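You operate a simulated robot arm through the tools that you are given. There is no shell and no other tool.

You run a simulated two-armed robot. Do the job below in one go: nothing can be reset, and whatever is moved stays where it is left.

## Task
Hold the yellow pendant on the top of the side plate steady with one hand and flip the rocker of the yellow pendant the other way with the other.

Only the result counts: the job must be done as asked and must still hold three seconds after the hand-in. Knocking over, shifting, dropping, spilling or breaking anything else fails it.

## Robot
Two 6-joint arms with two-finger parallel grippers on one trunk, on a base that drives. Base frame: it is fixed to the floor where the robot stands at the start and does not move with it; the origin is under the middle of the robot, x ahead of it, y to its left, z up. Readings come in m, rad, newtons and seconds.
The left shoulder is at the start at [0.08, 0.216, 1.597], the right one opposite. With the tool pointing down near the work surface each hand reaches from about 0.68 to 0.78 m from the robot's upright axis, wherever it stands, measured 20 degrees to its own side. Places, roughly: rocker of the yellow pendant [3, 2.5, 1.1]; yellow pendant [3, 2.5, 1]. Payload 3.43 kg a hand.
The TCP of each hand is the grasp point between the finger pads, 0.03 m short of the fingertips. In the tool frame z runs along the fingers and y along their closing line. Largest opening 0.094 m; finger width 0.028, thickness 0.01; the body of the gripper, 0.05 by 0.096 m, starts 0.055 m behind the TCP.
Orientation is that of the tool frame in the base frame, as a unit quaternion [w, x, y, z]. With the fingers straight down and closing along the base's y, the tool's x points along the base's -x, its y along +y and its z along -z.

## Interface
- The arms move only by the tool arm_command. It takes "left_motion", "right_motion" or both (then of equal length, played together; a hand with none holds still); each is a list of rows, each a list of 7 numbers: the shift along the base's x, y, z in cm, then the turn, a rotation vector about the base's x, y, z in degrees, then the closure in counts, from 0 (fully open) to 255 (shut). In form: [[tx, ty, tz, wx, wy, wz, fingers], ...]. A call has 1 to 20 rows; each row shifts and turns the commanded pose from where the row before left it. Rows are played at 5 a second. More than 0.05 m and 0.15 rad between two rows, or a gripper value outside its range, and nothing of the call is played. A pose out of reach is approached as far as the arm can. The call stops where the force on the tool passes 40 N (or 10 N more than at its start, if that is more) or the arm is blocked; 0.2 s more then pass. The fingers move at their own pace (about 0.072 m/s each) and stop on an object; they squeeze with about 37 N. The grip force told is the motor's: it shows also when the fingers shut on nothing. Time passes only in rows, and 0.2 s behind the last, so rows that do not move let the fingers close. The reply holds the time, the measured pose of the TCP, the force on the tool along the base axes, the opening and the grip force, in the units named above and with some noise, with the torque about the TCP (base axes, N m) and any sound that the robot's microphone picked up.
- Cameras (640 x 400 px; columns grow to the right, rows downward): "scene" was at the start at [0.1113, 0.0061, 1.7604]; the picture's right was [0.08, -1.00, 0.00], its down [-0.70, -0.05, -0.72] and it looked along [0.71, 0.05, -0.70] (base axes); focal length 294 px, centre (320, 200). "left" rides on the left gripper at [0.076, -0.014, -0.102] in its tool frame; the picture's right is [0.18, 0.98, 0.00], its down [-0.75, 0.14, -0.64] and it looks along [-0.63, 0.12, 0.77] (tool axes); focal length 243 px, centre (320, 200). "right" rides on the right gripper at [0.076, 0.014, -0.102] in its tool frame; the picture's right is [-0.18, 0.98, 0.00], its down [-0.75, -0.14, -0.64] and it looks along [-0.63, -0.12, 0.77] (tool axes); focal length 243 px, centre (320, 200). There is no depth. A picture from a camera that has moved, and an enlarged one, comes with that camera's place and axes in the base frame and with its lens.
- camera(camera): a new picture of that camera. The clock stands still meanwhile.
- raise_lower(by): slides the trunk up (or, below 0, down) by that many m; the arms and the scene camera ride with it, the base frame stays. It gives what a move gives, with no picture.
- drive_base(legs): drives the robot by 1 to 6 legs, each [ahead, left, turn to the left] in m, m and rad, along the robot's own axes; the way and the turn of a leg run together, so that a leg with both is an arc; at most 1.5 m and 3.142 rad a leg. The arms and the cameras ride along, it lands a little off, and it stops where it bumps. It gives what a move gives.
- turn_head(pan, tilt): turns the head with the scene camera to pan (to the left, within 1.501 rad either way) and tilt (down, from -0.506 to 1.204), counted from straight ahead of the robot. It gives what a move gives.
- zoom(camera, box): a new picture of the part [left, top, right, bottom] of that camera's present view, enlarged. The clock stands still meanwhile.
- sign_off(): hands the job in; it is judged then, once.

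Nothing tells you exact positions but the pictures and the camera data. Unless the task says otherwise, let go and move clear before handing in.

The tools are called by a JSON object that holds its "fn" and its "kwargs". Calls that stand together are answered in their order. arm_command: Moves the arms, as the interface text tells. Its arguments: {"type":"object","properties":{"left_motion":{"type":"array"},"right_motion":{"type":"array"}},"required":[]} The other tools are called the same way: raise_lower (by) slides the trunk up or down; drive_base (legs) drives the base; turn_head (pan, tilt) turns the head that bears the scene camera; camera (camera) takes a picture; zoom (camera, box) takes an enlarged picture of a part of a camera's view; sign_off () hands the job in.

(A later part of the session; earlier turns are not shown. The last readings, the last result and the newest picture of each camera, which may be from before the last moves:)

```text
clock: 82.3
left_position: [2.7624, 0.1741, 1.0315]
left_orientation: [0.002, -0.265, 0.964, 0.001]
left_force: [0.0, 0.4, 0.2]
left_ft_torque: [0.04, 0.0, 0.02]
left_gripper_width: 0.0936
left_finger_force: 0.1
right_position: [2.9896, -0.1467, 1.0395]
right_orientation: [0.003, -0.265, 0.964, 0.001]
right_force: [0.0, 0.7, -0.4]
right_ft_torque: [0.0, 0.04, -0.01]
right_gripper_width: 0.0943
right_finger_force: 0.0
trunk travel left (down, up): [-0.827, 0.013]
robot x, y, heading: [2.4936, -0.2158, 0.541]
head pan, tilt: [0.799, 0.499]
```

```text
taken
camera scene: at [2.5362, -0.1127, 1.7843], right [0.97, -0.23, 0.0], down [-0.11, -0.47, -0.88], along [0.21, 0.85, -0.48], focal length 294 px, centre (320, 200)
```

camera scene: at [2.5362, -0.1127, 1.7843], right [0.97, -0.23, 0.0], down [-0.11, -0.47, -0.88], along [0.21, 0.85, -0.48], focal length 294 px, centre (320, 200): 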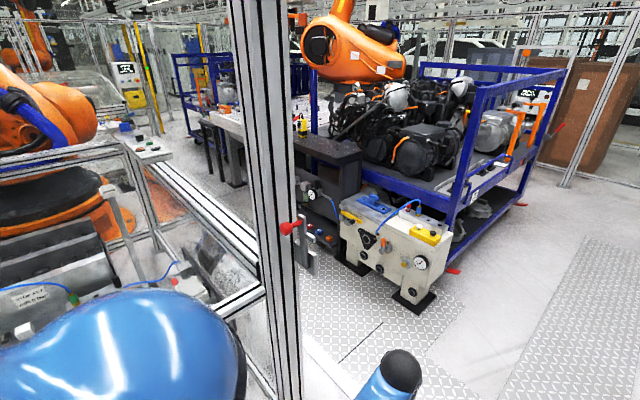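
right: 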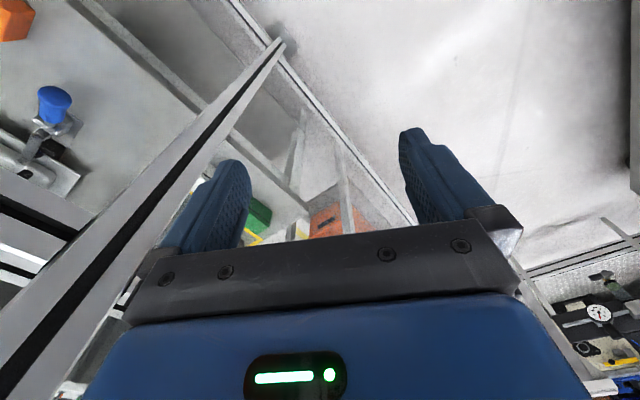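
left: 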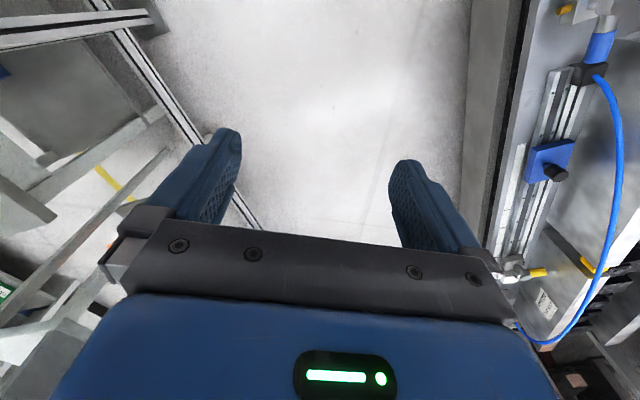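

I'm at the doorway and can see the aisle: the fence on one side, the beige machine and the black plate with the pendant on the other, about 0.85 m apart. I'll drive through the door and look along the aisle.

{"fn": "drive_base", "kwargs": {"legs": [[1.1, 0.05, 0]]}}

{"fn": "turn_head", "kwargs": {"pan": 1.35, "tilt": 0.5}}

{"fn": "camera", "kwargs": {"camera": "scene"}}

{"fn": "turn_head", "kwargs": {"pan": 0.6, "tilt": 0.6}}

{"fn": "camera", "kwargs": {"camera": "scene"}}

```text
clock: 85.8
left_position: [3.325, 0.4307, 1.0303]
left_orientation: [-0.003, -0.196, 0.981, 0.001]
left_force: [0.7, 0.1, -0.1]
left_ft_torque: [0.01, -0.01, -0.02]
left_gripper_width: 0.0941
left_finger_force: 0.1
right_position: [3.5052, 0.0817, 1.036]
right_orientation: [-0.002, -0.196, 0.981, 0.002]
right_force: [0.1, -0.7, -0.6]
right_ft_torque: [0.0, -0.02, 0.01]
right_gripper_width: 0.094
right_finger_force: 0.3
trunk travel left (down, up): [-0.827, 0.013]
robot x, y, heading: [2.9945, 0.0852, 0.398]
head pan, tilt: [0.799, 0.499]
stopped in leg 1: the robot was blocked; the commanded pose is now the measured one
```

```text
clock: 86.8
left_position: [3.3205, 0.428, 1.0334]
left_orientation: [0.001, -0.197, 0.98, 0.002]
left_force: [0.2, 0.2, 1.3]
left_ft_torque: [-0.02, 0.0, 0.02]
left_gripper_width: 0.094
left_finger_force: 0.0
right_position: [3.5001, 0.0782, 1.0386]
right_orientation: [0.002, -0.196, 0.981, 0.002]
right_force: [-0.1, -1.0, -0.4]
right_ft_torque: [-0.03, -0.01, 0.03]
right_gripper_width: 0.0939
right_finger_force: 0.0
trunk travel left (down, up): [-0.827, 0.013]
robot x, y, heading: [2.9992, 0.0821, 0.398]
head pan, tilt: [1.349, 0.499]
```

```text
taken
camera scene: at [3.0054, 0.1838, 1.8261], right [0.99, 0.11, 0.0], down [0.01, -0.05, -1.0], along [-0.11, 0.99, -0.05], focal length 294 px, centre (320, 200)
```

scene: 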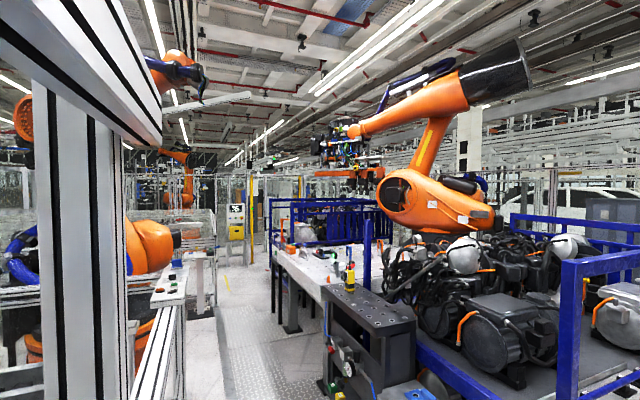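

```text
clock: 87.9
left_position: [3.3299, 0.4299, 1.0289]
left_orientation: [-0.005, -0.198, 0.98, 0.002]
left_force: [0.6, 0.3, 0.3]
left_ft_torque: [-0.01, -0.01, -0.02]
left_gripper_width: 0.094
left_finger_force: 0.0
right_position: [3.5102, 0.0806, 1.0319]
right_orientation: [-0.004, -0.196, 0.981, 0.002]
right_force: [0.6, 0.3, 0.0]
right_ft_torque: [-0.01, 0.03, -0.02]
right_gripper_width: 0.094
right_finger_force: 0.0
trunk travel left (down, up): [-0.827, 0.013]
robot x, y, heading: [2.9951, 0.0827, 0.399]
head pan, tilt: [0.6, 0.6]
```

```text
taken
camera scene: at [3.0779, 0.1771, 1.8244], right [0.88, -0.47, -0.01], down [-0.03, -0.05, -1.0], along [0.47, 0.88, -0.06], focal length 294 px, centre (320, 200)
```

scene: 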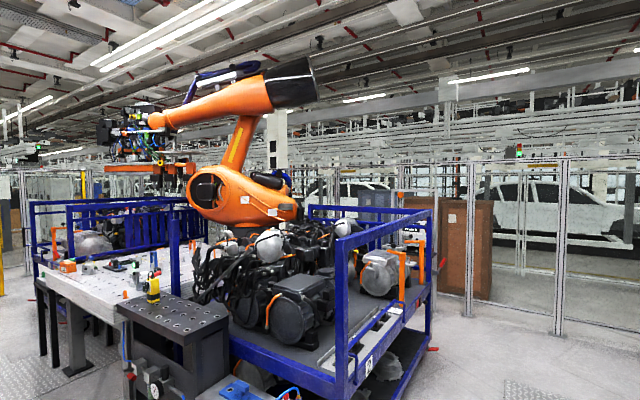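

I bumped: the head seems to have caught the beam over the doorway (the camera is pushed up). I'll back off a little and lower the trunk to pass beneath it.

{"fn": "drive_base", "kwargs": {"legs": [[-0.25, 0, 0]]}}

{"fn": "camera", "kwargs": {"camera": "scene"}}

```text
clock: 89.8
left_position: [3.0877, 0.3293, 1.0317]
left_orientation: [0.0, -0.197, 0.98, 0.002]
left_force: [-0.3, 0.1, -0.5]
left_ft_torque: [-0.02, -0.01, -0.02]
left_gripper_width: 0.094
left_finger_force: 0.2
right_position: [3.2678, -0.0188, 1.0375]
right_orientation: [0.001, -0.196, 0.981, 0.002]
right_force: [0.9, 0.2, -0.2]
right_ft_torque: [0.01, -0.02, -0.03]
right_gripper_width: 0.0941
right_finger_force: 0.1
trunk travel left (down, up): [-0.827, 0.013]
robot x, y, heading: [2.7598, -0.0144, 0.402]
head pan, tilt: [0.6, 0.6]
```

```text
taken
camera scene: at [2.8331, 0.0708, 1.7755], right [0.84, -0.54, 0.0], down [-0.3, -0.47, -0.83], along [0.45, 0.69, -0.56], focal length 294 px, centre (320, 200)
```

scene: 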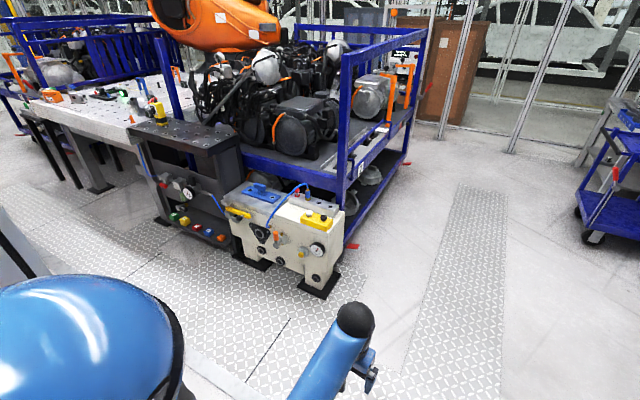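

The head is free again; the pendant projects to about [3.01, 2.54, 1.07] on the left part of the black plate. I'll lower the trunk 0.25 m and drive under the beam to just beyond the doorway.

{"fn": "raise_lower", "kwargs": {"by": -0.25}}

{"fn": "drive_base", "kwargs": {"legs": [[0, 0, 0.139], [0.8, 0.05, 0]]}}

{"fn": "turn_head", "kwargs": {"pan": 1.2, "tilt": 0.5}}

{"fn": "camera", "kwargs": {"camera": "scene"}}

```text
clock: 92.3
left_position: [3.0891, 0.3315, 0.7824]
left_orientation: [-0.001, -0.196, 0.981, 0.001]
left_force: [-0.7, 0.1, 0.2]
left_ft_torque: [0.01, 0.01, 0.0]
left_gripper_width: 0.0937
left_finger_force: 0.1
right_position: [3.2705, -0.0197, 0.7851]
right_orientation: [0.0, -0.196, 0.981, 0.002]
right_force: [0.1, 0.3, 0.0]
right_ft_torque: [0.02, 0.02, 0.0]
right_gripper_width: 0.0939
right_finger_force: 0.2
trunk travel left (down, up): [-0.577, 0.263]
robot x, y, heading: [2.7615, -0.0184, 0.398]
head pan, tilt: [0.6, 0.6]
```

```text
clock: 97.3
left_position: [3.7087, 0.8241, 0.7819]
left_orientation: [-0.002, -0.262, 0.965, 0.001]
left_force: [-0.1, 0.0, -0.1]
left_ft_torque: [0.01, -0.04, 0.02]
left_gripper_width: 0.094
left_finger_force: 0.2
right_position: [3.9327, 0.5014, 0.7862]
right_orientation: [0.0, -0.261, 0.965, 0.003]
right_force: [0.3, -0.5, 0.2]
right_ft_torque: [0.02, 0.02, 0.0]
right_gripper_width: 0.0941
right_finger_force: 0.0
trunk travel left (down, up): [-0.577, 0.263]
robot x, y, heading: [3.4276, 0.4401, 0.526]
head pan, tilt: [0.6, 0.6]
```

```text
clock: 98.3
left_position: [3.7088, 0.8241, 0.7802]
left_orientation: [-0.001, -0.261, 0.965, 0.001]
left_force: [0.9, 0.5, 0.5]
left_ft_torque: [0.0, 0.0, 0.01]
left_gripper_width: 0.0939
left_finger_force: 0.1
right_position: [3.9348, 0.5032, 0.7863]
right_orientation: [-0.001, -0.26, 0.966, 0.002]
right_force: [0.8, -0.4, 0.3]
right_ft_torque: [-0.06, 0.03, 0.0]
right_gripper_width: 0.0941
right_finger_force: 0.1
trunk travel left (down, up): [-0.577, 0.263]
robot x, y, heading: [3.4309, 0.4391, 0.535]
head pan, tilt: [1.201, 0.499]
```

```text
taken
camera scene: at [3.44, 0.5444, 1.5343], right [0.99, 0.16, 0.0], down [0.08, -0.47, -0.88], along [-0.14, 0.87, -0.48], focal length 294 px, centre (320, 200)
```

scene: 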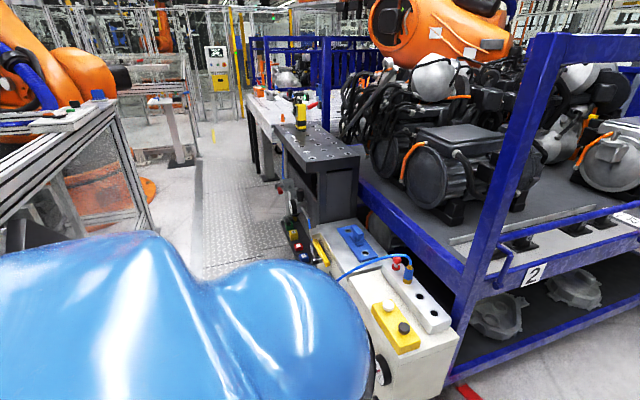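

I'm through the doorway at about [3.43, 0.44], and the aisle to my left runs clear past the plate. I'll raise the trunk again and turn to face along the aisle.

{"fn": "raise_lower", "kwargs": {"by": 0.25}}

{"fn": "drive_base", "kwargs": {"legs": [[0, 0, 1.577]]}}

{"fn": "turn_head", "kwargs": {"pan": 0.0, "tilt": 0.6}}

{"fn": "camera", "kwargs": {"camera": "scene"}}

{"fn": "turn_head", "kwargs": {"pan": 0.0, "tilt": 1.1}}

{"fn": "camera", "kwargs": {"camera": "scene"}}

```text
clock: 100.8
left_position: [3.7079, 0.8246, 1.0328]
left_orientation: [-0.002, -0.261, 0.965, 0.001]
left_force: [-0.8, -0.2, 0.2]
left_ft_torque: [0.01, 0.0, 0.0]
left_gripper_width: 0.0941
left_finger_force: 0.1
right_position: [3.9346, 0.5014, 1.0354]
right_orientation: [-0.001, -0.26, 0.965, 0.002]
right_force: [-0.4, 0.0, -0.4]
right_ft_torque: [0.03, 0.01, 0.03]
right_gripper_width: 0.0938
right_finger_force: 0.2
trunk travel left (down, up): [-0.827, 0.013]
robot x, y, heading: [3.4323, 0.4359, 0.529]
head pan, tilt: [1.201, 0.499]
```

```text
clock: 105.1
left_position: [3.0362, 0.7088, 1.0315]
left_orientation: [0.003, 0.874, -0.486, -0.001]
left_force: [-0.8, -0.2, -0.4]
left_ft_torque: [0.01, 0.01, 0.02]
left_gripper_width: 0.094
left_finger_force: 0.0
right_position: [3.3526, 0.9421, 1.0356]
right_orientation: [0.001, 0.874, -0.486, -0.001]
right_force: [0.8, -0.6, -0.8]
right_ft_torque: [-0.04, -0.01, 0.01]
right_gripper_width: 0.0939
right_finger_force: 0.0
trunk travel left (down, up): [-0.827, 0.013]
robot x, y, heading: [3.4328, 0.437, 2.13]
head pan, tilt: [1.201, 0.499]
```

```text
clock: 106.5
left_position: [3.0364, 0.7088, 1.0319]
left_orientation: [0.002, 0.874, -0.486, 0.0]
left_force: [0.5, 0.5, 0.8]
left_ft_torque: [0.03, -0.02, 0.04]
left_gripper_width: 0.0941
left_finger_force: 0.1
right_position: [3.3529, 0.9418, 1.0352]
right_orientation: [0.001, 0.874, -0.486, -0.001]
right_force: [1.0, 0.2, 0.3]
right_ft_torque: [-0.04, -0.02, 0.01]
right_gripper_width: 0.094
right_finger_force: 0.0
trunk travel left (down, up): [-0.827, 0.013]
robot x, y, heading: [3.4282, 0.4414, 2.131]
head pan, tilt: [0.0, 0.6]
```

```text
taken
camera scene: at [3.3658, 0.54, 1.7752], right [0.85, 0.53, 0.0], down [0.3, -0.48, -0.82], along [-0.44, 0.7, -0.57], focal length 294 px, centre (320, 200)
```

scene: 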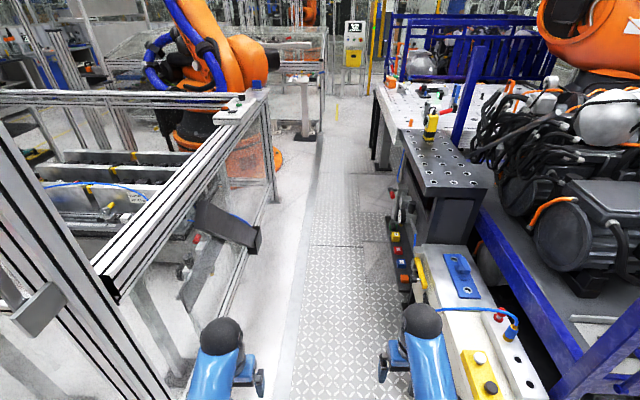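

```text
clock: 107.5
left_position: [3.0361, 0.7081, 1.0316]
left_orientation: [0.002, 0.874, -0.486, 0.0]
left_force: [0.0, -0.1, -0.1]
left_ft_torque: [0.0, -0.03, 0.01]
left_gripper_width: 0.0941
left_finger_force: 0.0
right_position: [3.3529, 0.9426, 1.0357]
right_orientation: [0.001, 0.874, -0.486, -0.001]
right_force: [-0.4, 0.1, -0.3]
right_ft_torque: [0.0, 0.0, 0.03]
right_gripper_width: 0.094
right_finger_force: 0.1
trunk travel left (down, up): [-0.827, 0.013]
robot x, y, heading: [3.4302, 0.4416, 2.131]
head pan, tilt: [0.0, 1.1]
```

```text
taken
camera scene: at [3.3791, 0.5186, 1.7366], right [0.85, 0.53, 0.0], down [0.47, -0.76, -0.45], along [-0.24, 0.39, -0.89], focal length 294 px, centre (320, 200)
```

scene: 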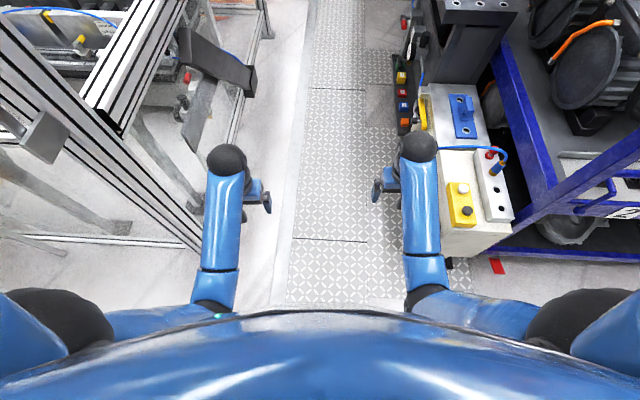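

The aisle is clear between the fence (about 2.6 m along the cell axis) and the beige machine (about 3.55 m). I'll move forward along its middle.

{"fn": "drive_base", "kwargs": {"legs": [[0.5, 0.07, -0.02]]}}

{"fn": "turn_head", "kwargs": {"pan": -0.5, "tilt": 0.8}}

{"fn": "camera", "kwargs": {"camera": "scene"}}

{"fn": "camera", "kwargs": {"camera": "right"}}

```text
clock: 110.5
left_position: [2.7166, 1.1172, 1.0324]
left_orientation: [0.002, 0.869, -0.496, -0.001]
left_force: [0.4, 0.7, -0.8]
left_ft_torque: [0.03, 0.03, -0.01]
left_gripper_width: 0.094
left_finger_force: 0.1
right_position: [3.0389, 1.3437, 1.0366]
right_orientation: [0.002, 0.869, -0.495, -0.003]
right_force: [-0.1, -0.3, 0.1]
right_ft_torque: [0.01, 0.0, 0.0]
right_gripper_width: 0.0939
right_finger_force: 0.1
trunk travel left (down, up): [-0.827, 0.013]
robot x, y, heading: [3.1011, 0.8396, 2.108]
head pan, tilt: [0.0, 1.1]
```

```text
clock: 111.4
left_position: [2.7159, 1.118, 1.0311]
left_orientation: [0.002, 0.869, -0.495, 0.001]
left_force: [0.5, -0.4, -0.2]
left_ft_torque: [0.0, 0.0, 0.02]
left_gripper_width: 0.0938
left_finger_force: 0.0
right_position: [3.037, 1.3444, 1.0361]
right_orientation: [0.001, 0.869, -0.495, -0.001]
right_force: [1.0, -0.2, 1.0]
right_ft_torque: [-0.01, 0.03, -0.01]
right_gripper_width: 0.094
right_finger_force: 0.2
trunk travel left (down, up): [-0.827, 0.013]
robot x, y, heading: [3.1016, 0.8375, 2.106]
head pan, tilt: [-0.499, 0.799]
```

```text
taken
camera scene: at [3.0831, 0.9475, 1.7582], right [1.0, 0.04, 0.0], down [0.03, -0.72, -0.7], along [-0.03, 0.7, -0.72], focal length 294 px, centre (320, 200)
```

scene: 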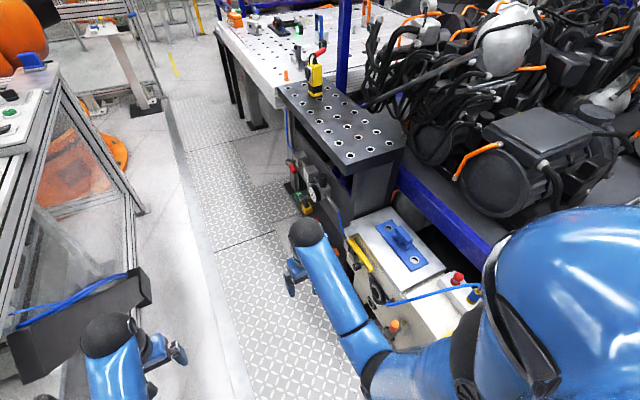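

```text
taken
camera right: at [3.0627, 1.2707, 1.1384], right [-0.94, -0.34, 0.0], down [-0.26, 0.72, 0.64], along [-0.22, 0.6, -0.77], focal length 243 px, centre (320, 200)
```

right: 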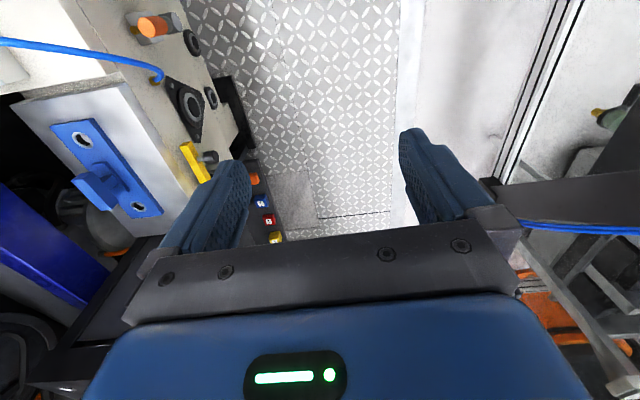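

I'm in the aisle at about [3.10, 0.84] with the beige machine and then the plate on my right. I'll turn right to face the machine side here, where only the low beige machine is in front, then raise the hands before sliding left to the plate.

{"fn": "drive_base", "kwargs": {"legs": [[0, 0, -1.567]]}}

{"fn": "turn_head", "kwargs": {"pan": 0.5, "tilt": 0.6}}

{"fn": "camera", "kwargs": {"camera": "scene"}}

```text
clock: 115.5
left_position: [3.3651, 1.2379, 1.0311]
left_orientation: [-0.002, -0.282, 0.959, 0.001]
left_force: [0.5, 0.3, 0.6]
left_ft_torque: [-0.01, 0.01, 0.02]
left_gripper_width: 0.094
left_finger_force: 0.0
right_position: [3.6054, 0.9259, 1.0367]
right_orientation: [-0.001, -0.282, 0.959, 0.002]
right_force: [0.3, -0.3, -0.4]
right_ft_torque: [0.01, -0.04, -0.01]
right_gripper_width: 0.0939
right_finger_force: 0.0
trunk travel left (down, up): [-0.827, 0.013]
robot x, y, heading: [3.1037, 0.8421, 0.575]
head pan, tilt: [-0.499, 0.799]
```

```text
clock: 116.8
left_position: [3.3659, 1.2386, 1.0313]
left_orientation: [-0.001, -0.284, 0.959, 0.001]
left_force: [-0.4, -0.1, -0.1]
left_ft_torque: [-0.04, 0.02, 0.04]
left_gripper_width: 0.0942
left_finger_force: 0.1
right_position: [3.6041, 0.9252, 1.0355]
right_orientation: [0.0, -0.283, 0.959, 0.002]
right_force: [0.1, -0.8, 0.4]
right_ft_torque: [0.02, 0.02, 0.01]
right_gripper_width: 0.094
right_finger_force: 0.1
trunk travel left (down, up): [-0.827, 0.013]
robot x, y, heading: [3.1022, 0.8419, 0.576]
head pan, tilt: [0.499, 0.6]
```

```text
taken
camera scene: at [3.1699, 0.9345, 1.7752], right [0.88, -0.48, 0.0], down [-0.27, -0.5, -0.82], along [0.39, 0.73, -0.57], focal length 294 px, centre (320, 200)
```

scene: 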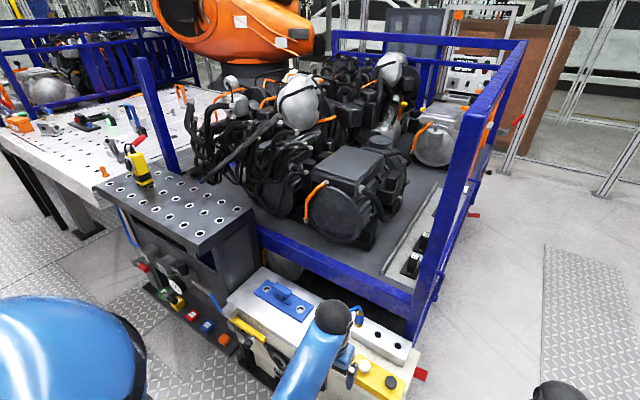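

I face the machine side now, and the pendant stands upright at the far-left of the plate. I'll zoom in on it.

{"fn": "zoom", "kwargs": {"camera": "scene", "box": [90, 120, 210, 195]}}

{"fn": "zoom", "kwargs": {"camera": "scene", "box": [118, 135, 166, 195]}}

```text
5.33 times, centred on (150, 158) of scene
camera zoom: at [3.1699, 0.9345, 1.7752], right [0.88, -0.48, 0.0], down [-0.27, -0.5, -0.82], along [0.39, 0.73, -0.57], focal length 1568 px, centre (1227, 427)
```

zoom: 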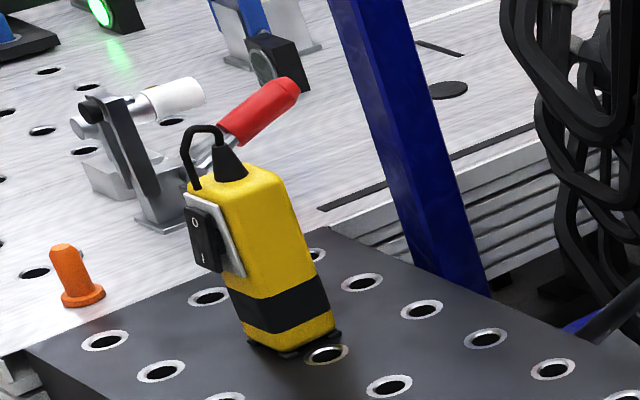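

```text
6.67 times, centred on (142, 165) of scene
camera zoom: at [3.1699, 0.9345, 1.7752], right [0.88, -0.48, 0.0], down [-0.27, -0.5, -0.82], along [0.39, 0.73, -0.57], focal length 1961 px, centre (1507, 433)
```

zoom: 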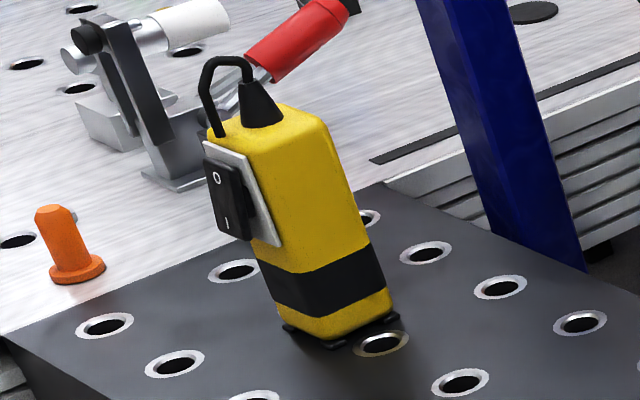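

The pendant is a yellow box with a black rocker (O at top, I at bottom) on the face toward the aisle, and a short cable loop on top. I'll straighten up and raise both hands so they clear the plate before I slide left.

{"fn": "arm_command", "kwargs": {"left_motion": [[2.5, 1.6, 3.5, 0, 0, 0, 0], [2.5, 1.6, 3.5, 0, 0, 0, 0], [2.5, 1.6, 3.5, 0, 0, 0, 0], [2.5, 1.6, 3.5, 0, 0, 0, 0], [2.5, 1.6, 3.5, 0, 0, 0, 0], [0, 0, 3.5, 0, 0, 0, 0]], "right_motion": [[2.5, 1.6, 3.5, 0, 0, 0, 0], [2.5, 1.6, 3.5, 0, 0, 0, 0], [2.5, 1.6, 3.5, 0, 0, 0, 0], [2.5, 1.6, 3.5, 0, 0, 0, 0], [2.5, 1.6, 3.5, 0, 0, 0, 0], [0, 0, 3.5, 0, 0, 0, 0]]}}

{"fn": "drive_base", "kwargs": {"legs": [[0, 0, -0.035]]}}

{"fn": "camera", "kwargs": {"camera": "scene"}}

```text
clock: 118.2
left_position: [3.5396, 1.3484, 1.1355]
left_orientation: [-0.001, -0.283, 0.959, 0.001]
left_force: [-0.5, -0.1, -0.5]
left_ft_torque: [0.01, 0.01, -0.02]
left_gripper_width: 0.0939
left_finger_force: 0.0
left hand out of reach, approached as far as the arm can: row 1, 2, 3, 4, 5, 6
right_position: [3.7735, 1.0353, 1.1639]
right_orientation: [-0.001, -0.283, 0.959, 0.002]
right_force: [-0.5, 0.2, 0.0]
right_ft_torque: [0.05, 0.01, 0.01]
right_gripper_width: 0.0936
right_finger_force: 0.1
right hand out of reach, approached as far as the arm can: row 1, 2, 3, 4, 5, 6
trunk travel left (down, up): [-0.827, 0.013]
robot x, y, heading: [3.1021, 0.8377, 0.58]
head pan, tilt: [0.499, 0.6]
```

```text
clock: 119.0
left_position: [3.5553, 1.3329, 1.1353]
left_orientation: [-0.002, -0.267, 0.964, 0.001]
left_force: [0.3, -0.5, -0.4]
left_ft_torque: [0.01, -0.02, -0.01]
left_gripper_width: 0.0939
left_finger_force: 0.1
right_position: [3.7785, 1.0124, 1.1642]
right_orientation: [-0.001, -0.266, 0.964, 0.0]
right_force: [0.3, -0.4, 0.0]
right_ft_torque: [-0.03, 0.0, 0.01]
right_gripper_width: 0.0941
right_finger_force: 0.1
trunk travel left (down, up): [-0.827, 0.013]
robot x, y, heading: [3.1026, 0.8412, 0.539]
head pan, tilt: [0.499, 0.6]
```

```text
taken
camera scene: at [3.1725, 0.9336, 1.7751], right [0.86, -0.51, 0.0], down [-0.29, -0.49, -0.82], along [0.42, 0.71, -0.57], focal length 294 px, centre (320, 200)
```

scene: 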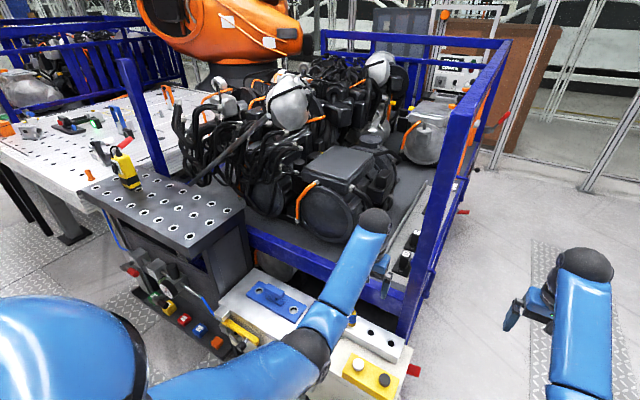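

The left hand is at z 1.135 and the right at 1.164, limited by the arms' inner reach. I'll test with a small outward step how the commanded pose stands.

{"fn": "arm_command", "kwargs": {"left_motion": [[0, 0, -3, 0, 0, 0, 0]], "right_motion": [[0, 0, -3, 0, 0, 0, 0]]}}

```text
clock: 119.4
left_position: [3.5577, 1.3318, 1.1055]
left_orientation: [-0.001, -0.266, 0.964, 0.003]
left_force: [0.1, -1.6, 0.3]
left_ft_torque: [-0.01, 0.0, -0.02]
left_gripper_width: 0.0938
left_finger_force: 0.0
right_position: [3.7809, 1.012, 1.136]
right_orientation: [0.0, -0.265, 0.964, 0.002]
right_force: [-0.1, 0.4, -0.1]
right_ft_torque: [0.01, 0.01, 0.0]
right_gripper_width: 0.0939
right_finger_force: 0.1
trunk travel left (down, up): [-0.827, 0.013]
robot x, y, heading: [3.1014, 0.8454, 0.543]
head pan, tilt: [0.499, 0.6]
```

Commanded poses follow the measured ones, so small steps work as expected. I'll probe how high the hands can go with the tool down.

{"fn": "arm_command", "kwargs": {"left_motion": [[1.7, 1.0, 3, 0, 0, 0, 0], [1.7, 1.0, 3, 0, 0, 0, 0], [0, 0, 0, 0, 0, 0, 0]], "right_motion": [[0, 0, 3, 0, 0, 0, 0], [0, 0, 3, 0, 0, 0, 0], [0, 0, 0, 0, 0, 0, 0]]}}

```text
clock: 120.2
left_position: [3.5898, 1.3527, 1.1642]
left_orientation: [-0.001, -0.267, 0.964, 0.002]
left_force: [0.2, -0.5, 0.2]
left_ft_torque: [-0.01, 0.03, 0.0]
left_gripper_width: 0.0939
left_finger_force: 0.0
right_position: [3.7917, 1.0201, 1.1836]
right_orientation: [-0.001, -0.266, 0.964, 0.001]
right_force: [0.2, -0.3, 0.4]
right_ft_torque: [0.04, -0.01, -0.01]
right_gripper_width: 0.0941
right_finger_force: 0.1
right hand out of reach, approached as far as the arm can: row 2
trunk travel left (down, up): [-0.827, 0.013]
robot x, y, heading: [3.1004, 0.8425, 0.545]
head pan, tilt: [0.499, 0.6]
```

The hands are at z 1.16–1.18, clear above the beige machine and plate. I'll slide left toward the plate in two steps, stopping short of the pendant.

{"fn": "drive_base", "kwargs": {"legs": [[0.03, 0.55, 0]]}}

{"fn": "turn_head", "kwargs": {"pan": 0.6, "tilt": 0.7}}

{"fn": "camera", "kwargs": {"camera": "scene"}}

{"fn": "turn_head", "kwargs": {"pan": 1.5, "tilt": 0.9}}

{"fn": "camera", "kwargs": {"camera": "scene"}}

```text
clock: 123.3
left_position: [3.3315, 1.8351, 1.1658]
left_orientation: [-0.001, -0.267, 0.964, 0.002]
left_force: [0.8, -0.2, -0.1]
left_ft_torque: [0.01, 0.01, 0.01]
left_gripper_width: 0.0939
left_finger_force: 0.0
right_position: [3.5349, 1.5032, 1.1817]
right_orientation: [0.001, -0.267, 0.964, 0.003]
right_force: [0.3, -0.9, -0.1]
right_ft_torque: [0.01, -0.05, -0.01]
right_gripper_width: 0.0942
right_finger_force: 0.1
trunk travel left (down, up): [-0.827, 0.013]
robot x, y, heading: [2.8468, 1.3213, 0.551]
head pan, tilt: [0.499, 0.6]
```

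```text
clock: 124.0
left_position: [3.3312, 1.8357, 1.1656]
left_orientation: [-0.001, -0.269, 0.963, 0.002]
left_force: [0.8, -0.3, 0.2]
left_ft_torque: [0.03, -0.02, -0.03]
left_gripper_width: 0.0942
left_finger_force: 0.0
right_position: [3.535, 1.504, 1.1835]
right_orientation: [-0.001, -0.267, 0.964, 0.002]
right_force: [-0.6, -0.1, -0.6]
right_ft_torque: [0.03, -0.03, 0.04]
right_gripper_width: 0.0941
right_finger_force: 0.1
trunk travel left (down, up): [-0.827, 0.013]
robot x, y, heading: [2.8485, 1.3263, 0.545]
head pan, tilt: [0.6, 0.7]
```

```text
taken
camera scene: at [2.9075, 1.4148, 1.7666], right [0.91, -0.41, 0.0], down [-0.27, -0.59, -0.77], along [0.32, 0.7, -0.64], focal length 294 px, centre (320, 200)
```

scene: 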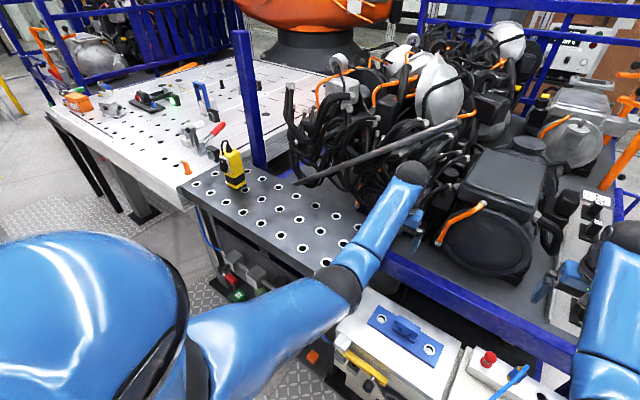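

```text
clock: 125.2
left_position: [3.3298, 1.8351, 1.1646]
left_orientation: [-0.001, -0.268, 0.964, 0.001]
left_force: [-0.6, 0.0, 0.4]
left_ft_torque: [-0.02, 0.0, 0.02]
left_gripper_width: 0.0939
left_finger_force: 0.1
right_position: [3.5335, 1.5053, 1.1838]
right_orientation: [0.0, -0.267, 0.964, 0.002]
right_force: [-0.1, 0.4, 0.8]
right_ft_torque: [-0.04, -0.03, 0.01]
right_gripper_width: 0.0939
right_finger_force: 0.1
trunk travel left (down, up): [-0.827, 0.013]
robot x, y, heading: [2.846, 1.3253, 0.548]
head pan, tilt: [1.499, 0.901]
```

```text
taken
camera scene: at [2.8372, 1.4059, 1.7504], right [0.89, 0.46, 0.0], down [0.36, -0.7, -0.62], along [-0.28, 0.55, -0.78], focal length 294 px, centre (320, 200)
```

scene: 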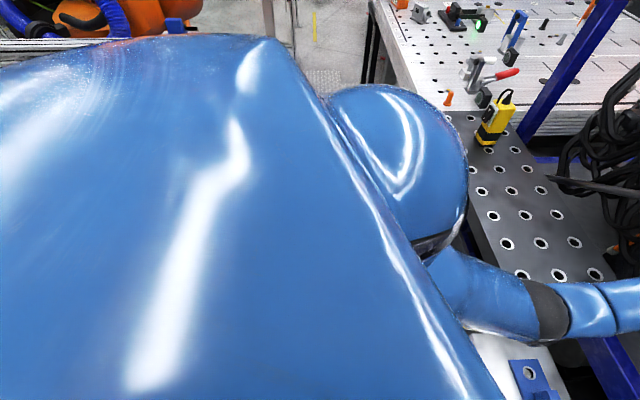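

The plate and pendant are now close on my left, with a rod tip resting at the plate's back edge clear of my path. I'll slide another half metre left.

{"fn": "drive_base", "kwargs": {"legs": [[0.02, 0.5, 0]]}}

{"fn": "turn_head", "kwargs": {"pan": 0.4, "tilt": 0.85}}

{"fn": "camera", "kwargs": {"camera": "scene"}}

{"fn": "camera", "kwargs": {"camera": "left"}}

```text
clock: 128.1
left_position: [3.0873, 2.2694, 1.1643]
left_orientation: [-0.002, -0.27, 0.963, 0.003]
left_force: [0.3, 0.6, 0.0]
left_ft_torque: [0.03, 0.01, -0.01]
left_gripper_width: 0.094
left_finger_force: 0.0
right_position: [3.2913, 1.94, 1.1832]
right_orientation: [0.0, -0.27, 0.963, 0.003]
right_force: [0.2, -0.2, -0.2]
right_ft_torque: [0.0, 0.02, 0.0]
right_gripper_width: 0.094
right_finger_force: 0.1
trunk travel left (down, up): [-0.827, 0.013]
robot x, y, heading: [2.6018, 1.7611, 0.551]
head pan, tilt: [1.499, 0.901]
```

```text
clock: 129.5
left_position: [3.087, 2.2722, 1.1637]
left_orientation: [-0.001, -0.269, 0.963, 0.002]
left_force: [-0.3, 1.2, -0.9]
left_ft_torque: [0.0, 0.0, 0.01]
left_gripper_width: 0.094
left_finger_force: 0.0
right_position: [3.291, 1.9417, 1.1837]
right_orientation: [-0.001, -0.269, 0.963, 0.002]
right_force: [0.4, -0.3, 0.1]
right_ft_torque: [0.01, 0.0, -0.01]
right_gripper_width: 0.094
right_finger_force: 0.1
trunk travel left (down, up): [-0.827, 0.013]
robot x, y, heading: [2.6023, 1.7562, 0.547]
head pan, tilt: [0.4, 0.85]
```

```text
taken
camera scene: at [2.6755, 1.8364, 1.7543], right [0.81, -0.58, 0.0], down [-0.44, -0.61, -0.66], along [0.38, 0.54, -0.75], focal length 294 px, centre (320, 200)
```

scene: 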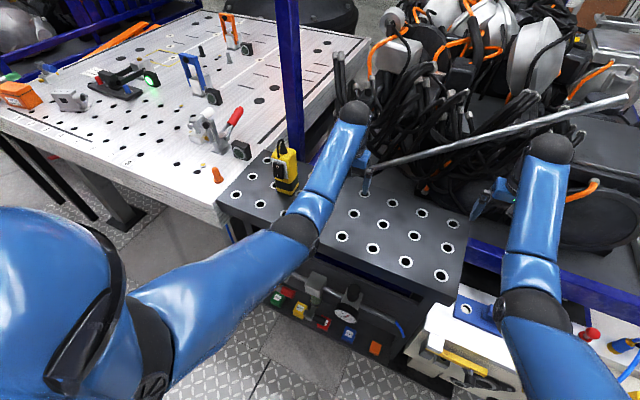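

```text
taken
camera left: at [3.0286, 2.2203, 1.2679], right [-0.67, 0.74, 0.0], down [0.57, 0.51, 0.64], along [0.48, 0.43, -0.77], focal length 243 px, centre (320, 200)
```

left: 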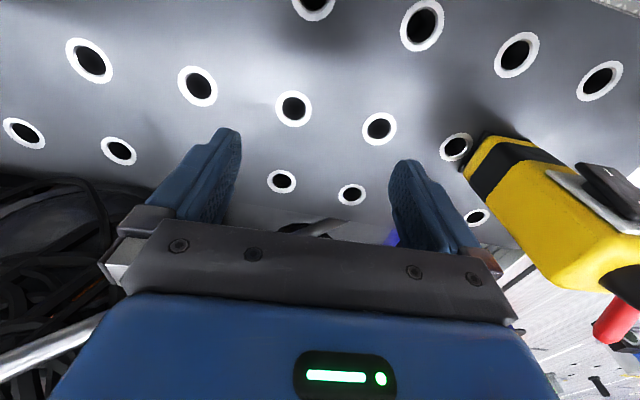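

The pendant is now in view of both the scene camera and the left wrist camera. I'll zoom in on it with both to fix its position and the rocker's state.

{"fn": "zoom", "kwargs": {"camera": "scene", "box": [240, 125, 320, 205]}}

{"fn": "zoom", "kwargs": {"camera": "left", "box": [440, 110, 640, 360]}}

```text
5.00 times, centred on (280, 165) of scene
camera zoom: at [2.6755, 1.8364, 1.7543], right [0.81, -0.58, 0.0], down [-0.44, -0.61, -0.66], along [0.38, 0.54, -0.75], focal length 1470 px, centre (520, 375)
```

zoom: 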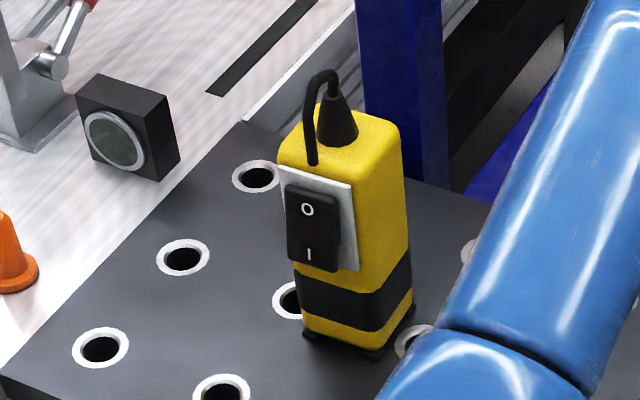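

```text
1.60 times, centred on (540, 235) of left
camera zoom: at [3.0286, 2.2203, 1.2679], right [-0.67, 0.74, 0.0], down [0.57, 0.51, 0.64], along [0.48, 0.43, -0.77], focal length 388 px, centre (-32, 144)
```

zoom: 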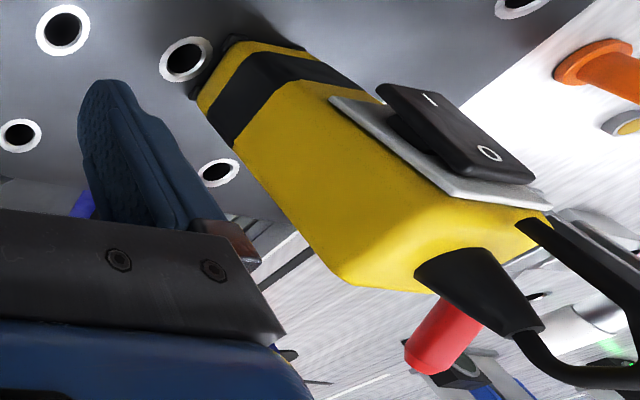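

The rocker's lower "I" end sticks out (at about [2.958, 2.456, 1.11]) and the upper "O" end is in, so I must press the lower end. The pendant's body is centred near [3.00, 2.485], top z ≈ 1.17, with a cable loop to 1.22. My plan is to grip its upper sides from above with the left hand and press with the right. First I'll test how high the left hand reaches.

{"fn": "arm_command", "kwargs": {"left_motion": [[2.1, 1.3, 3.5, 0, 0, 0, 0], [2.1, 1.3, 3.5, 0, 0, 0, 0], [2.1, 1.3, 3.5, 0, 0, 0, 0], [0, 0, 0, 0, 0, 0, 0]]}}

{"fn": "camera", "kwargs": {"camera": "left"}}

```text
clock: 130.5
left_position: [3.1486, 2.3129, 1.2702]
left_orientation: [0.0, -0.27, 0.963, 0.001]
left_force: [0.0, -0.4, -0.1]
left_ft_torque: [-0.01, -0.03, -0.02]
left_gripper_width: 0.0938
left_finger_force: 0.0
right_position: [3.2901, 1.943, 1.1843]
right_orientation: [0.0, -0.269, 0.963, 0.002]
right_force: [-0.2, 0.1, 0.3]
right_ft_torque: [-0.01, 0.01, 0.0]
right_gripper_width: 0.0939
right_finger_force: 0.0
trunk travel left (down, up): [-0.827, 0.013]
robot x, y, heading: [2.6064, 1.7579, 0.55]
head pan, tilt: [0.4, 0.85]
```

```text
taken
camera left: at [3.0908, 2.2602, 1.373], right [-0.67, 0.74, 0.0], down [0.57, 0.51, 0.64], along [0.48, 0.43, -0.77], focal length 243 px, centre (320, 200)
```

left: 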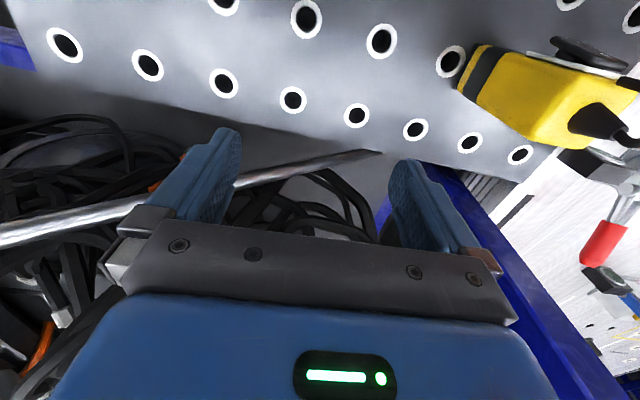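

The left hand reaches z 1.27 there. I'll raise it a bit more so the fingertips pass above the cable loop, then slide the base 0.18 m left.

{"fn": "arm_command", "kwargs": {"left_motion": [[1.3, 0.8, 3.5, 0, 0, 0, 0], [0, 0, 0, 0, 0, 0, 0]]}}

{"fn": "drive_base", "kwargs": {"legs": [[-0.02, 0.18, -0.005]]}}

{"fn": "camera", "kwargs": {"camera": "left"}}

{"fn": "camera", "kwargs": {"camera": "scene"}}

{"fn": "camera", "kwargs": {"camera": "right"}}

```text
clock: 131.1
left_position: [3.1562, 2.3134, 1.3036]
left_orientation: [-0.001, -0.271, 0.963, 0.002]
left_force: [0.5, 0.4, 0.5]
left_ft_torque: [0.0, 0.03, 0.03]
left_gripper_width: 0.0939
left_finger_force: 0.0
left hand out of reach, approached as far as the arm can: row 1
right_position: [3.2901, 1.9418, 1.1843]
right_orientation: [0.0, -0.269, 0.963, 0.002]
right_force: [0.1, -0.1, -1.1]
right_ft_torque: [0.02, 0.0, 0.02]
right_gripper_width: 0.0942
right_finger_force: 0.1
trunk travel left (down, up): [-0.827, 0.013]
robot x, y, heading: [2.6048, 1.7558, 0.552]
head pan, tilt: [0.4, 0.85]
```

```text
clock: 132.6
left_position: [3.052, 2.4525, 1.3042]
left_orientation: [-0.002, -0.265, 0.964, 0.003]
left_force: [-0.2, 0.3, 0.6]
left_ft_torque: [-0.01, 0.05, 0.01]
left_gripper_width: 0.0939
left_finger_force: 0.1
right_position: [3.1826, 2.0798, 1.1811]
right_orientation: [-0.001, -0.265, 0.964, 0.003]
right_force: [-0.1, -0.4, -0.1]
right_ft_torque: [0.04, 0.06, 0.04]
right_gripper_width: 0.094
right_finger_force: 0.0
trunk travel left (down, up): [-0.827, 0.013]
robot x, y, heading: [2.4929, 1.9042, 0.543]
head pan, tilt: [0.4, 0.85]
```

```text
taken
camera left: at [2.9933, 2.4009, 1.4078], right [-0.66, 0.75, 0.01], down [0.58, 0.5, 0.64], along [0.48, 0.43, -0.77], focal length 243 px, centre (320, 200)
```

left: 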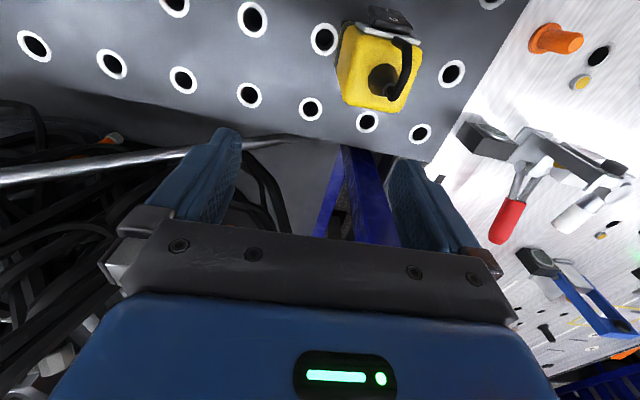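

```text
taken
camera scene: at [2.5673, 1.9775, 1.7544], right [0.81, -0.59, 0.0], down [-0.44, -0.61, -0.66], along [0.39, 0.54, -0.75], focal length 294 px, centre (320, 200)
```

scene: 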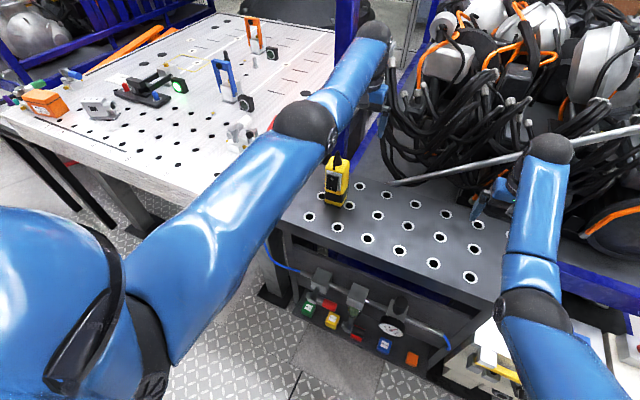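

```text
taken
camera right: at [3.1095, 2.0512, 1.2856], right [-0.34, 0.94, 0.01], down [0.72, 0.26, 0.64], along [0.6, 0.23, -0.77], focal length 243 px, centre (320, 200)
```

right: 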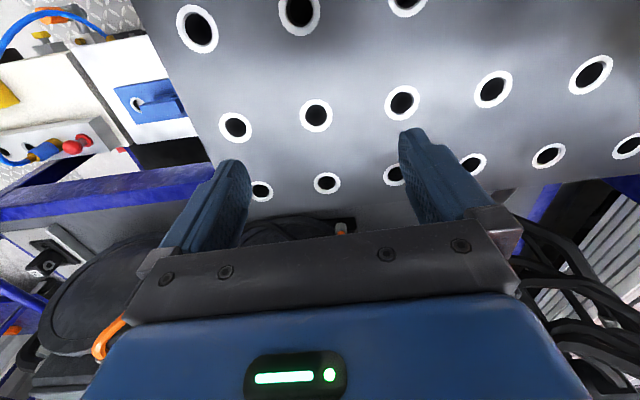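

The left hand is above and just right of the pendant, fingertips well above the loop. I'll zoom the left and right wrist views to refine the pendant's position.

{"fn": "zoom", "kwargs": {"camera": "left", "box": [310, 0, 450, 140]}}

{"fn": "zoom", "kwargs": {"camera": "scene", "box": [295, 140, 375, 220]}}

```text
2.86 times, centred on (380, 70) of left
camera zoom: at [2.9933, 2.4009, 1.4078], right [-0.66, 0.75, 0.01], down [0.58, 0.5, 0.64], along [0.48, 0.43, -0.77], focal length 693 px, centre (149, 571)
```

zoom: 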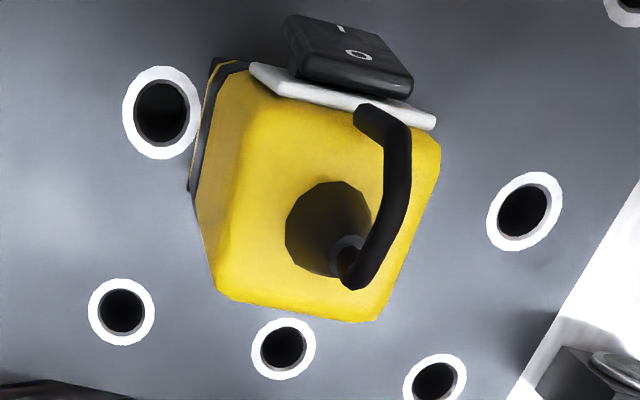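

```text
5.00 times, centred on (335, 180) of scene
camera zoom: at [2.5673, 1.9775, 1.7544], right [0.81, -0.59, 0.0], down [-0.44, -0.61, -0.66], along [0.39, 0.54, -0.75], focal length 1470 px, centre (245, 300)
```

zoom: 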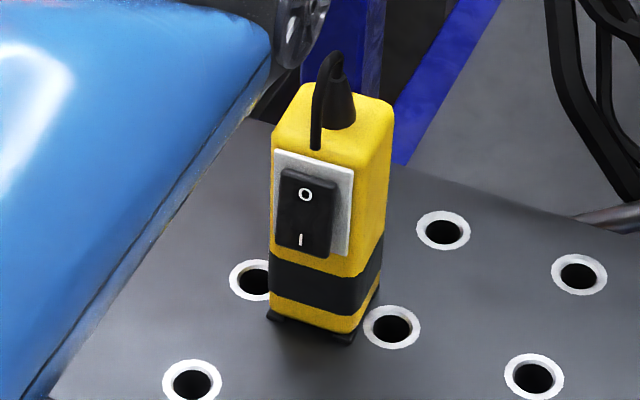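

The pendant's centre is about [2.9995, 2.482], its top at z 1.168, and it is aligned with my heading. While the left hand waits above, I'll close the right gripper and swing it to point forward-left and 35° below level for pressing.

{"fn": "arm_command", "kwargs": {"right_motion": [[0, 0, 0, 0, 0, 7.5, 255], [0, 0, 0, 0, 0, 7.5, 255], [0, 0, 0, 0, 0, 7.5, 255], [0, 0, 0, 0, 0, 7.5, 255], [0, 0, 0, 6.85, -3.84, 0, 255], [0, 0, 0, 6.85, -3.84, 0, 255], [0, 0, 0, 6.85, -3.84, 0, 255], [0, 0, 0, 6.85, -3.84, 0, 255]]}}

{"fn": "camera", "kwargs": {"camera": "scene"}}

```text
clock: 134.4
left_position: [3.049, 2.455, 1.3038]
left_orientation: [0.0, -0.266, 0.964, 0.002]
left_force: [0.4, -0.7, -0.5]
left_ft_torque: [0.01, 0.01, 0.05]
left_gripper_width: 0.0938
left_finger_force: 0.1
right_position: [3.1799, 2.0831, 1.1844]
right_orientation: [0.234, -0.488, 0.83, 0.139]
right_force: [-0.3, 0.4, 0.1]
right_ft_torque: [-0.04, -0.01, 0.02]
right_gripper_width: 0.0003
right_finger_force: 33.4
trunk travel left (down, up): [-0.827, 0.013]
robot x, y, heading: [2.494, 1.9024, 0.549]
head pan, tilt: [0.4, 0.85]
```

```text
taken
camera scene: at [2.5633, 1.9817, 1.7544], right [0.81, -0.59, 0.0], down [-0.44, -0.61, -0.66], along [0.39, 0.53, -0.75], focal length 294 px, centre (320, 200)
```

scene: 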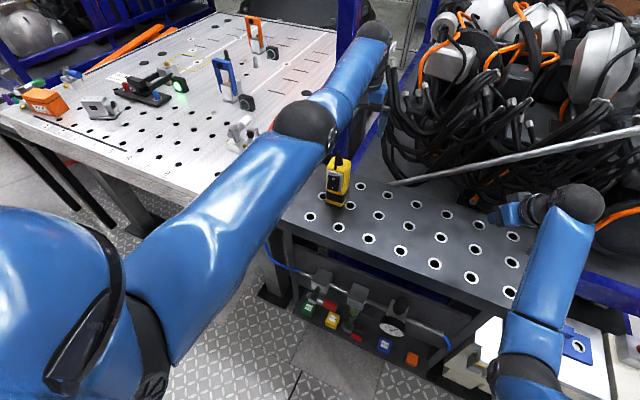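

The right tool is turning as planned. I'll finish the pitch and check.

{"fn": "arm_command", "kwargs": {"right_motion": [[0, 0, 0, 6.85, -3.84, 0, 255], [0, 0, 0, 6.85, -3.84, 0, 255], [0, 0, 0, 6.85, -3.84, 0, 255], [0, 0, 0, 0, 0, 0, 255]]}}

{"fn": "camera", "kwargs": {"camera": "scene"}}

{"fn": "camera", "kwargs": {"camera": "right"}}

```text
clock: 135.4
left_position: [3.0494, 2.4555, 1.3037]
left_orientation: [0.0, -0.265, 0.964, 0.001]
left_force: [-0.3, -0.3, 0.2]
left_ft_torque: [-0.03, 0.01, 0.01]
left_gripper_width: 0.0939
left_finger_force: 0.1
right_position: [3.1806, 2.0822, 1.1837]
right_orientation: [0.398, -0.449, 0.765, 0.235]
right_force: [-0.8, 0.2, -0.3]
right_ft_torque: [-0.04, 0.0, -0.01]
right_gripper_width: 0.0002
right_finger_force: 32.9
trunk travel left (down, up): [-0.827, 0.013]
robot x, y, heading: [2.4956, 1.9013, 0.538]
head pan, tilt: [0.4, 0.85]
```

```text
taken
camera scene: at [2.5642, 1.9822, 1.7543], right [0.81, -0.59, 0.0], down [-0.44, -0.61, -0.66], along [0.39, 0.53, -0.75], focal length 294 px, centre (320, 200)
```

scene: 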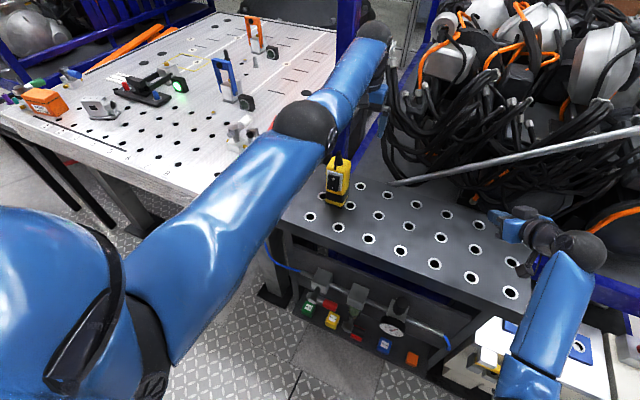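

```text
taken
camera right: at [3.1054, 1.9773, 1.1803], right [-0.81, 0.57, 0.15], down [0.08, -0.15, 0.99], along [0.59, 0.81, 0.08], focal length 243 px, centre (320, 200)
```

right: 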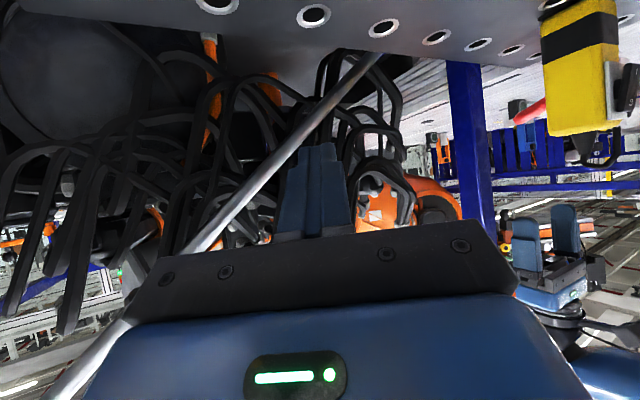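

The right hand is in its pressing orientation and its camera sees the pendant and the left gripper. Now I'll centre the left hand over the pendant.

{"fn": "arm_command", "kwargs": {"left_motion": [[-2.5, 4.16, 0, 0, 0, 0, 0], [-1.2, -0.75, -3, 0, 0, 0, 0], [-1.2, -0.75, -2, 0, 0, 0, 0], [0, 0, 0, 0, 0, 0, 0]]}}

{"fn": "camera", "kwargs": {"camera": "left"}}

{"fn": "zoom", "kwargs": {"camera": "right", "box": [440, 0, 640, 300]}}

{"fn": "camera", "kwargs": {"camera": "scene"}}

```text
clock: 136.4
left_position: [3.0011, 2.4818, 1.2537]
left_orientation: [-0.001, -0.265, 0.964, 0.002]
left_force: [0.3, 0.2, 0.2]
left_ft_torque: [0.0, 0.02, 0.02]
left_gripper_width: 0.0939
left_finger_force: 0.0
right_position: [3.1802, 2.0815, 1.1834]
right_orientation: [0.398, -0.449, 0.765, 0.235]
right_force: [-0.7, 0.2, 0.1]
right_ft_torque: [0.02, 0.01, 0.02]
right_gripper_width: 0.0001
right_finger_force: 32.8
trunk travel left (down, up): [-0.827, 0.013]
robot x, y, heading: [2.4937, 1.9031, 0.543]
head pan, tilt: [0.4, 0.85]
```

```text
taken
camera left: at [2.9423, 2.4308, 1.3568], right [-0.66, 0.75, 0.0], down [0.58, 0.51, 0.64], along [0.48, 0.43, -0.77], focal length 243 px, centre (320, 200)
```

left: 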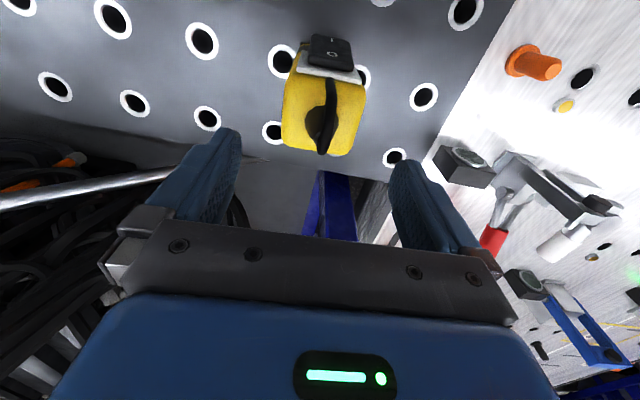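

```text
1.33 times, centred on (540, 150) of right
camera zoom: at [3.1051, 1.9764, 1.1805], right [-0.81, 0.57, 0.15], down [0.08, -0.15, 0.99], along [0.59, 0.81, 0.08], focal length 324 px, centre (27, 267)
```

zoom: 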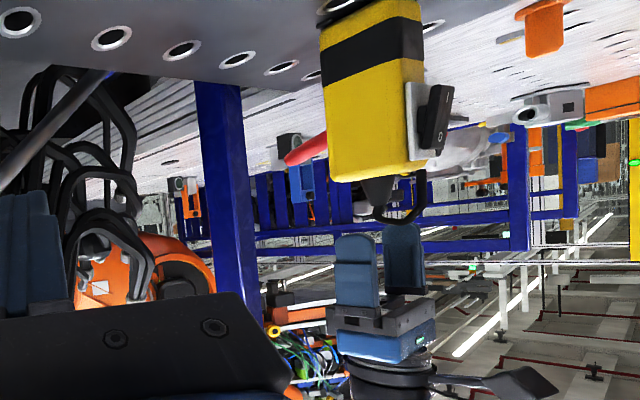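

```text
taken
camera scene: at [2.5637, 1.981, 1.7544], right [0.81, -0.59, 0.0], down [-0.44, -0.61, -0.66], along [0.39, 0.53, -0.75], focal length 294 px, centre (320, 200)
```

scene: 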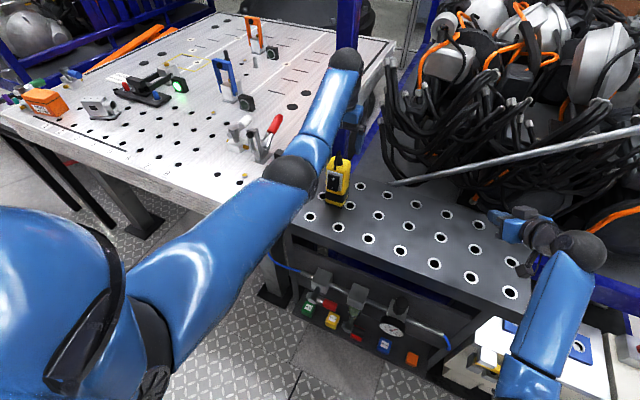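

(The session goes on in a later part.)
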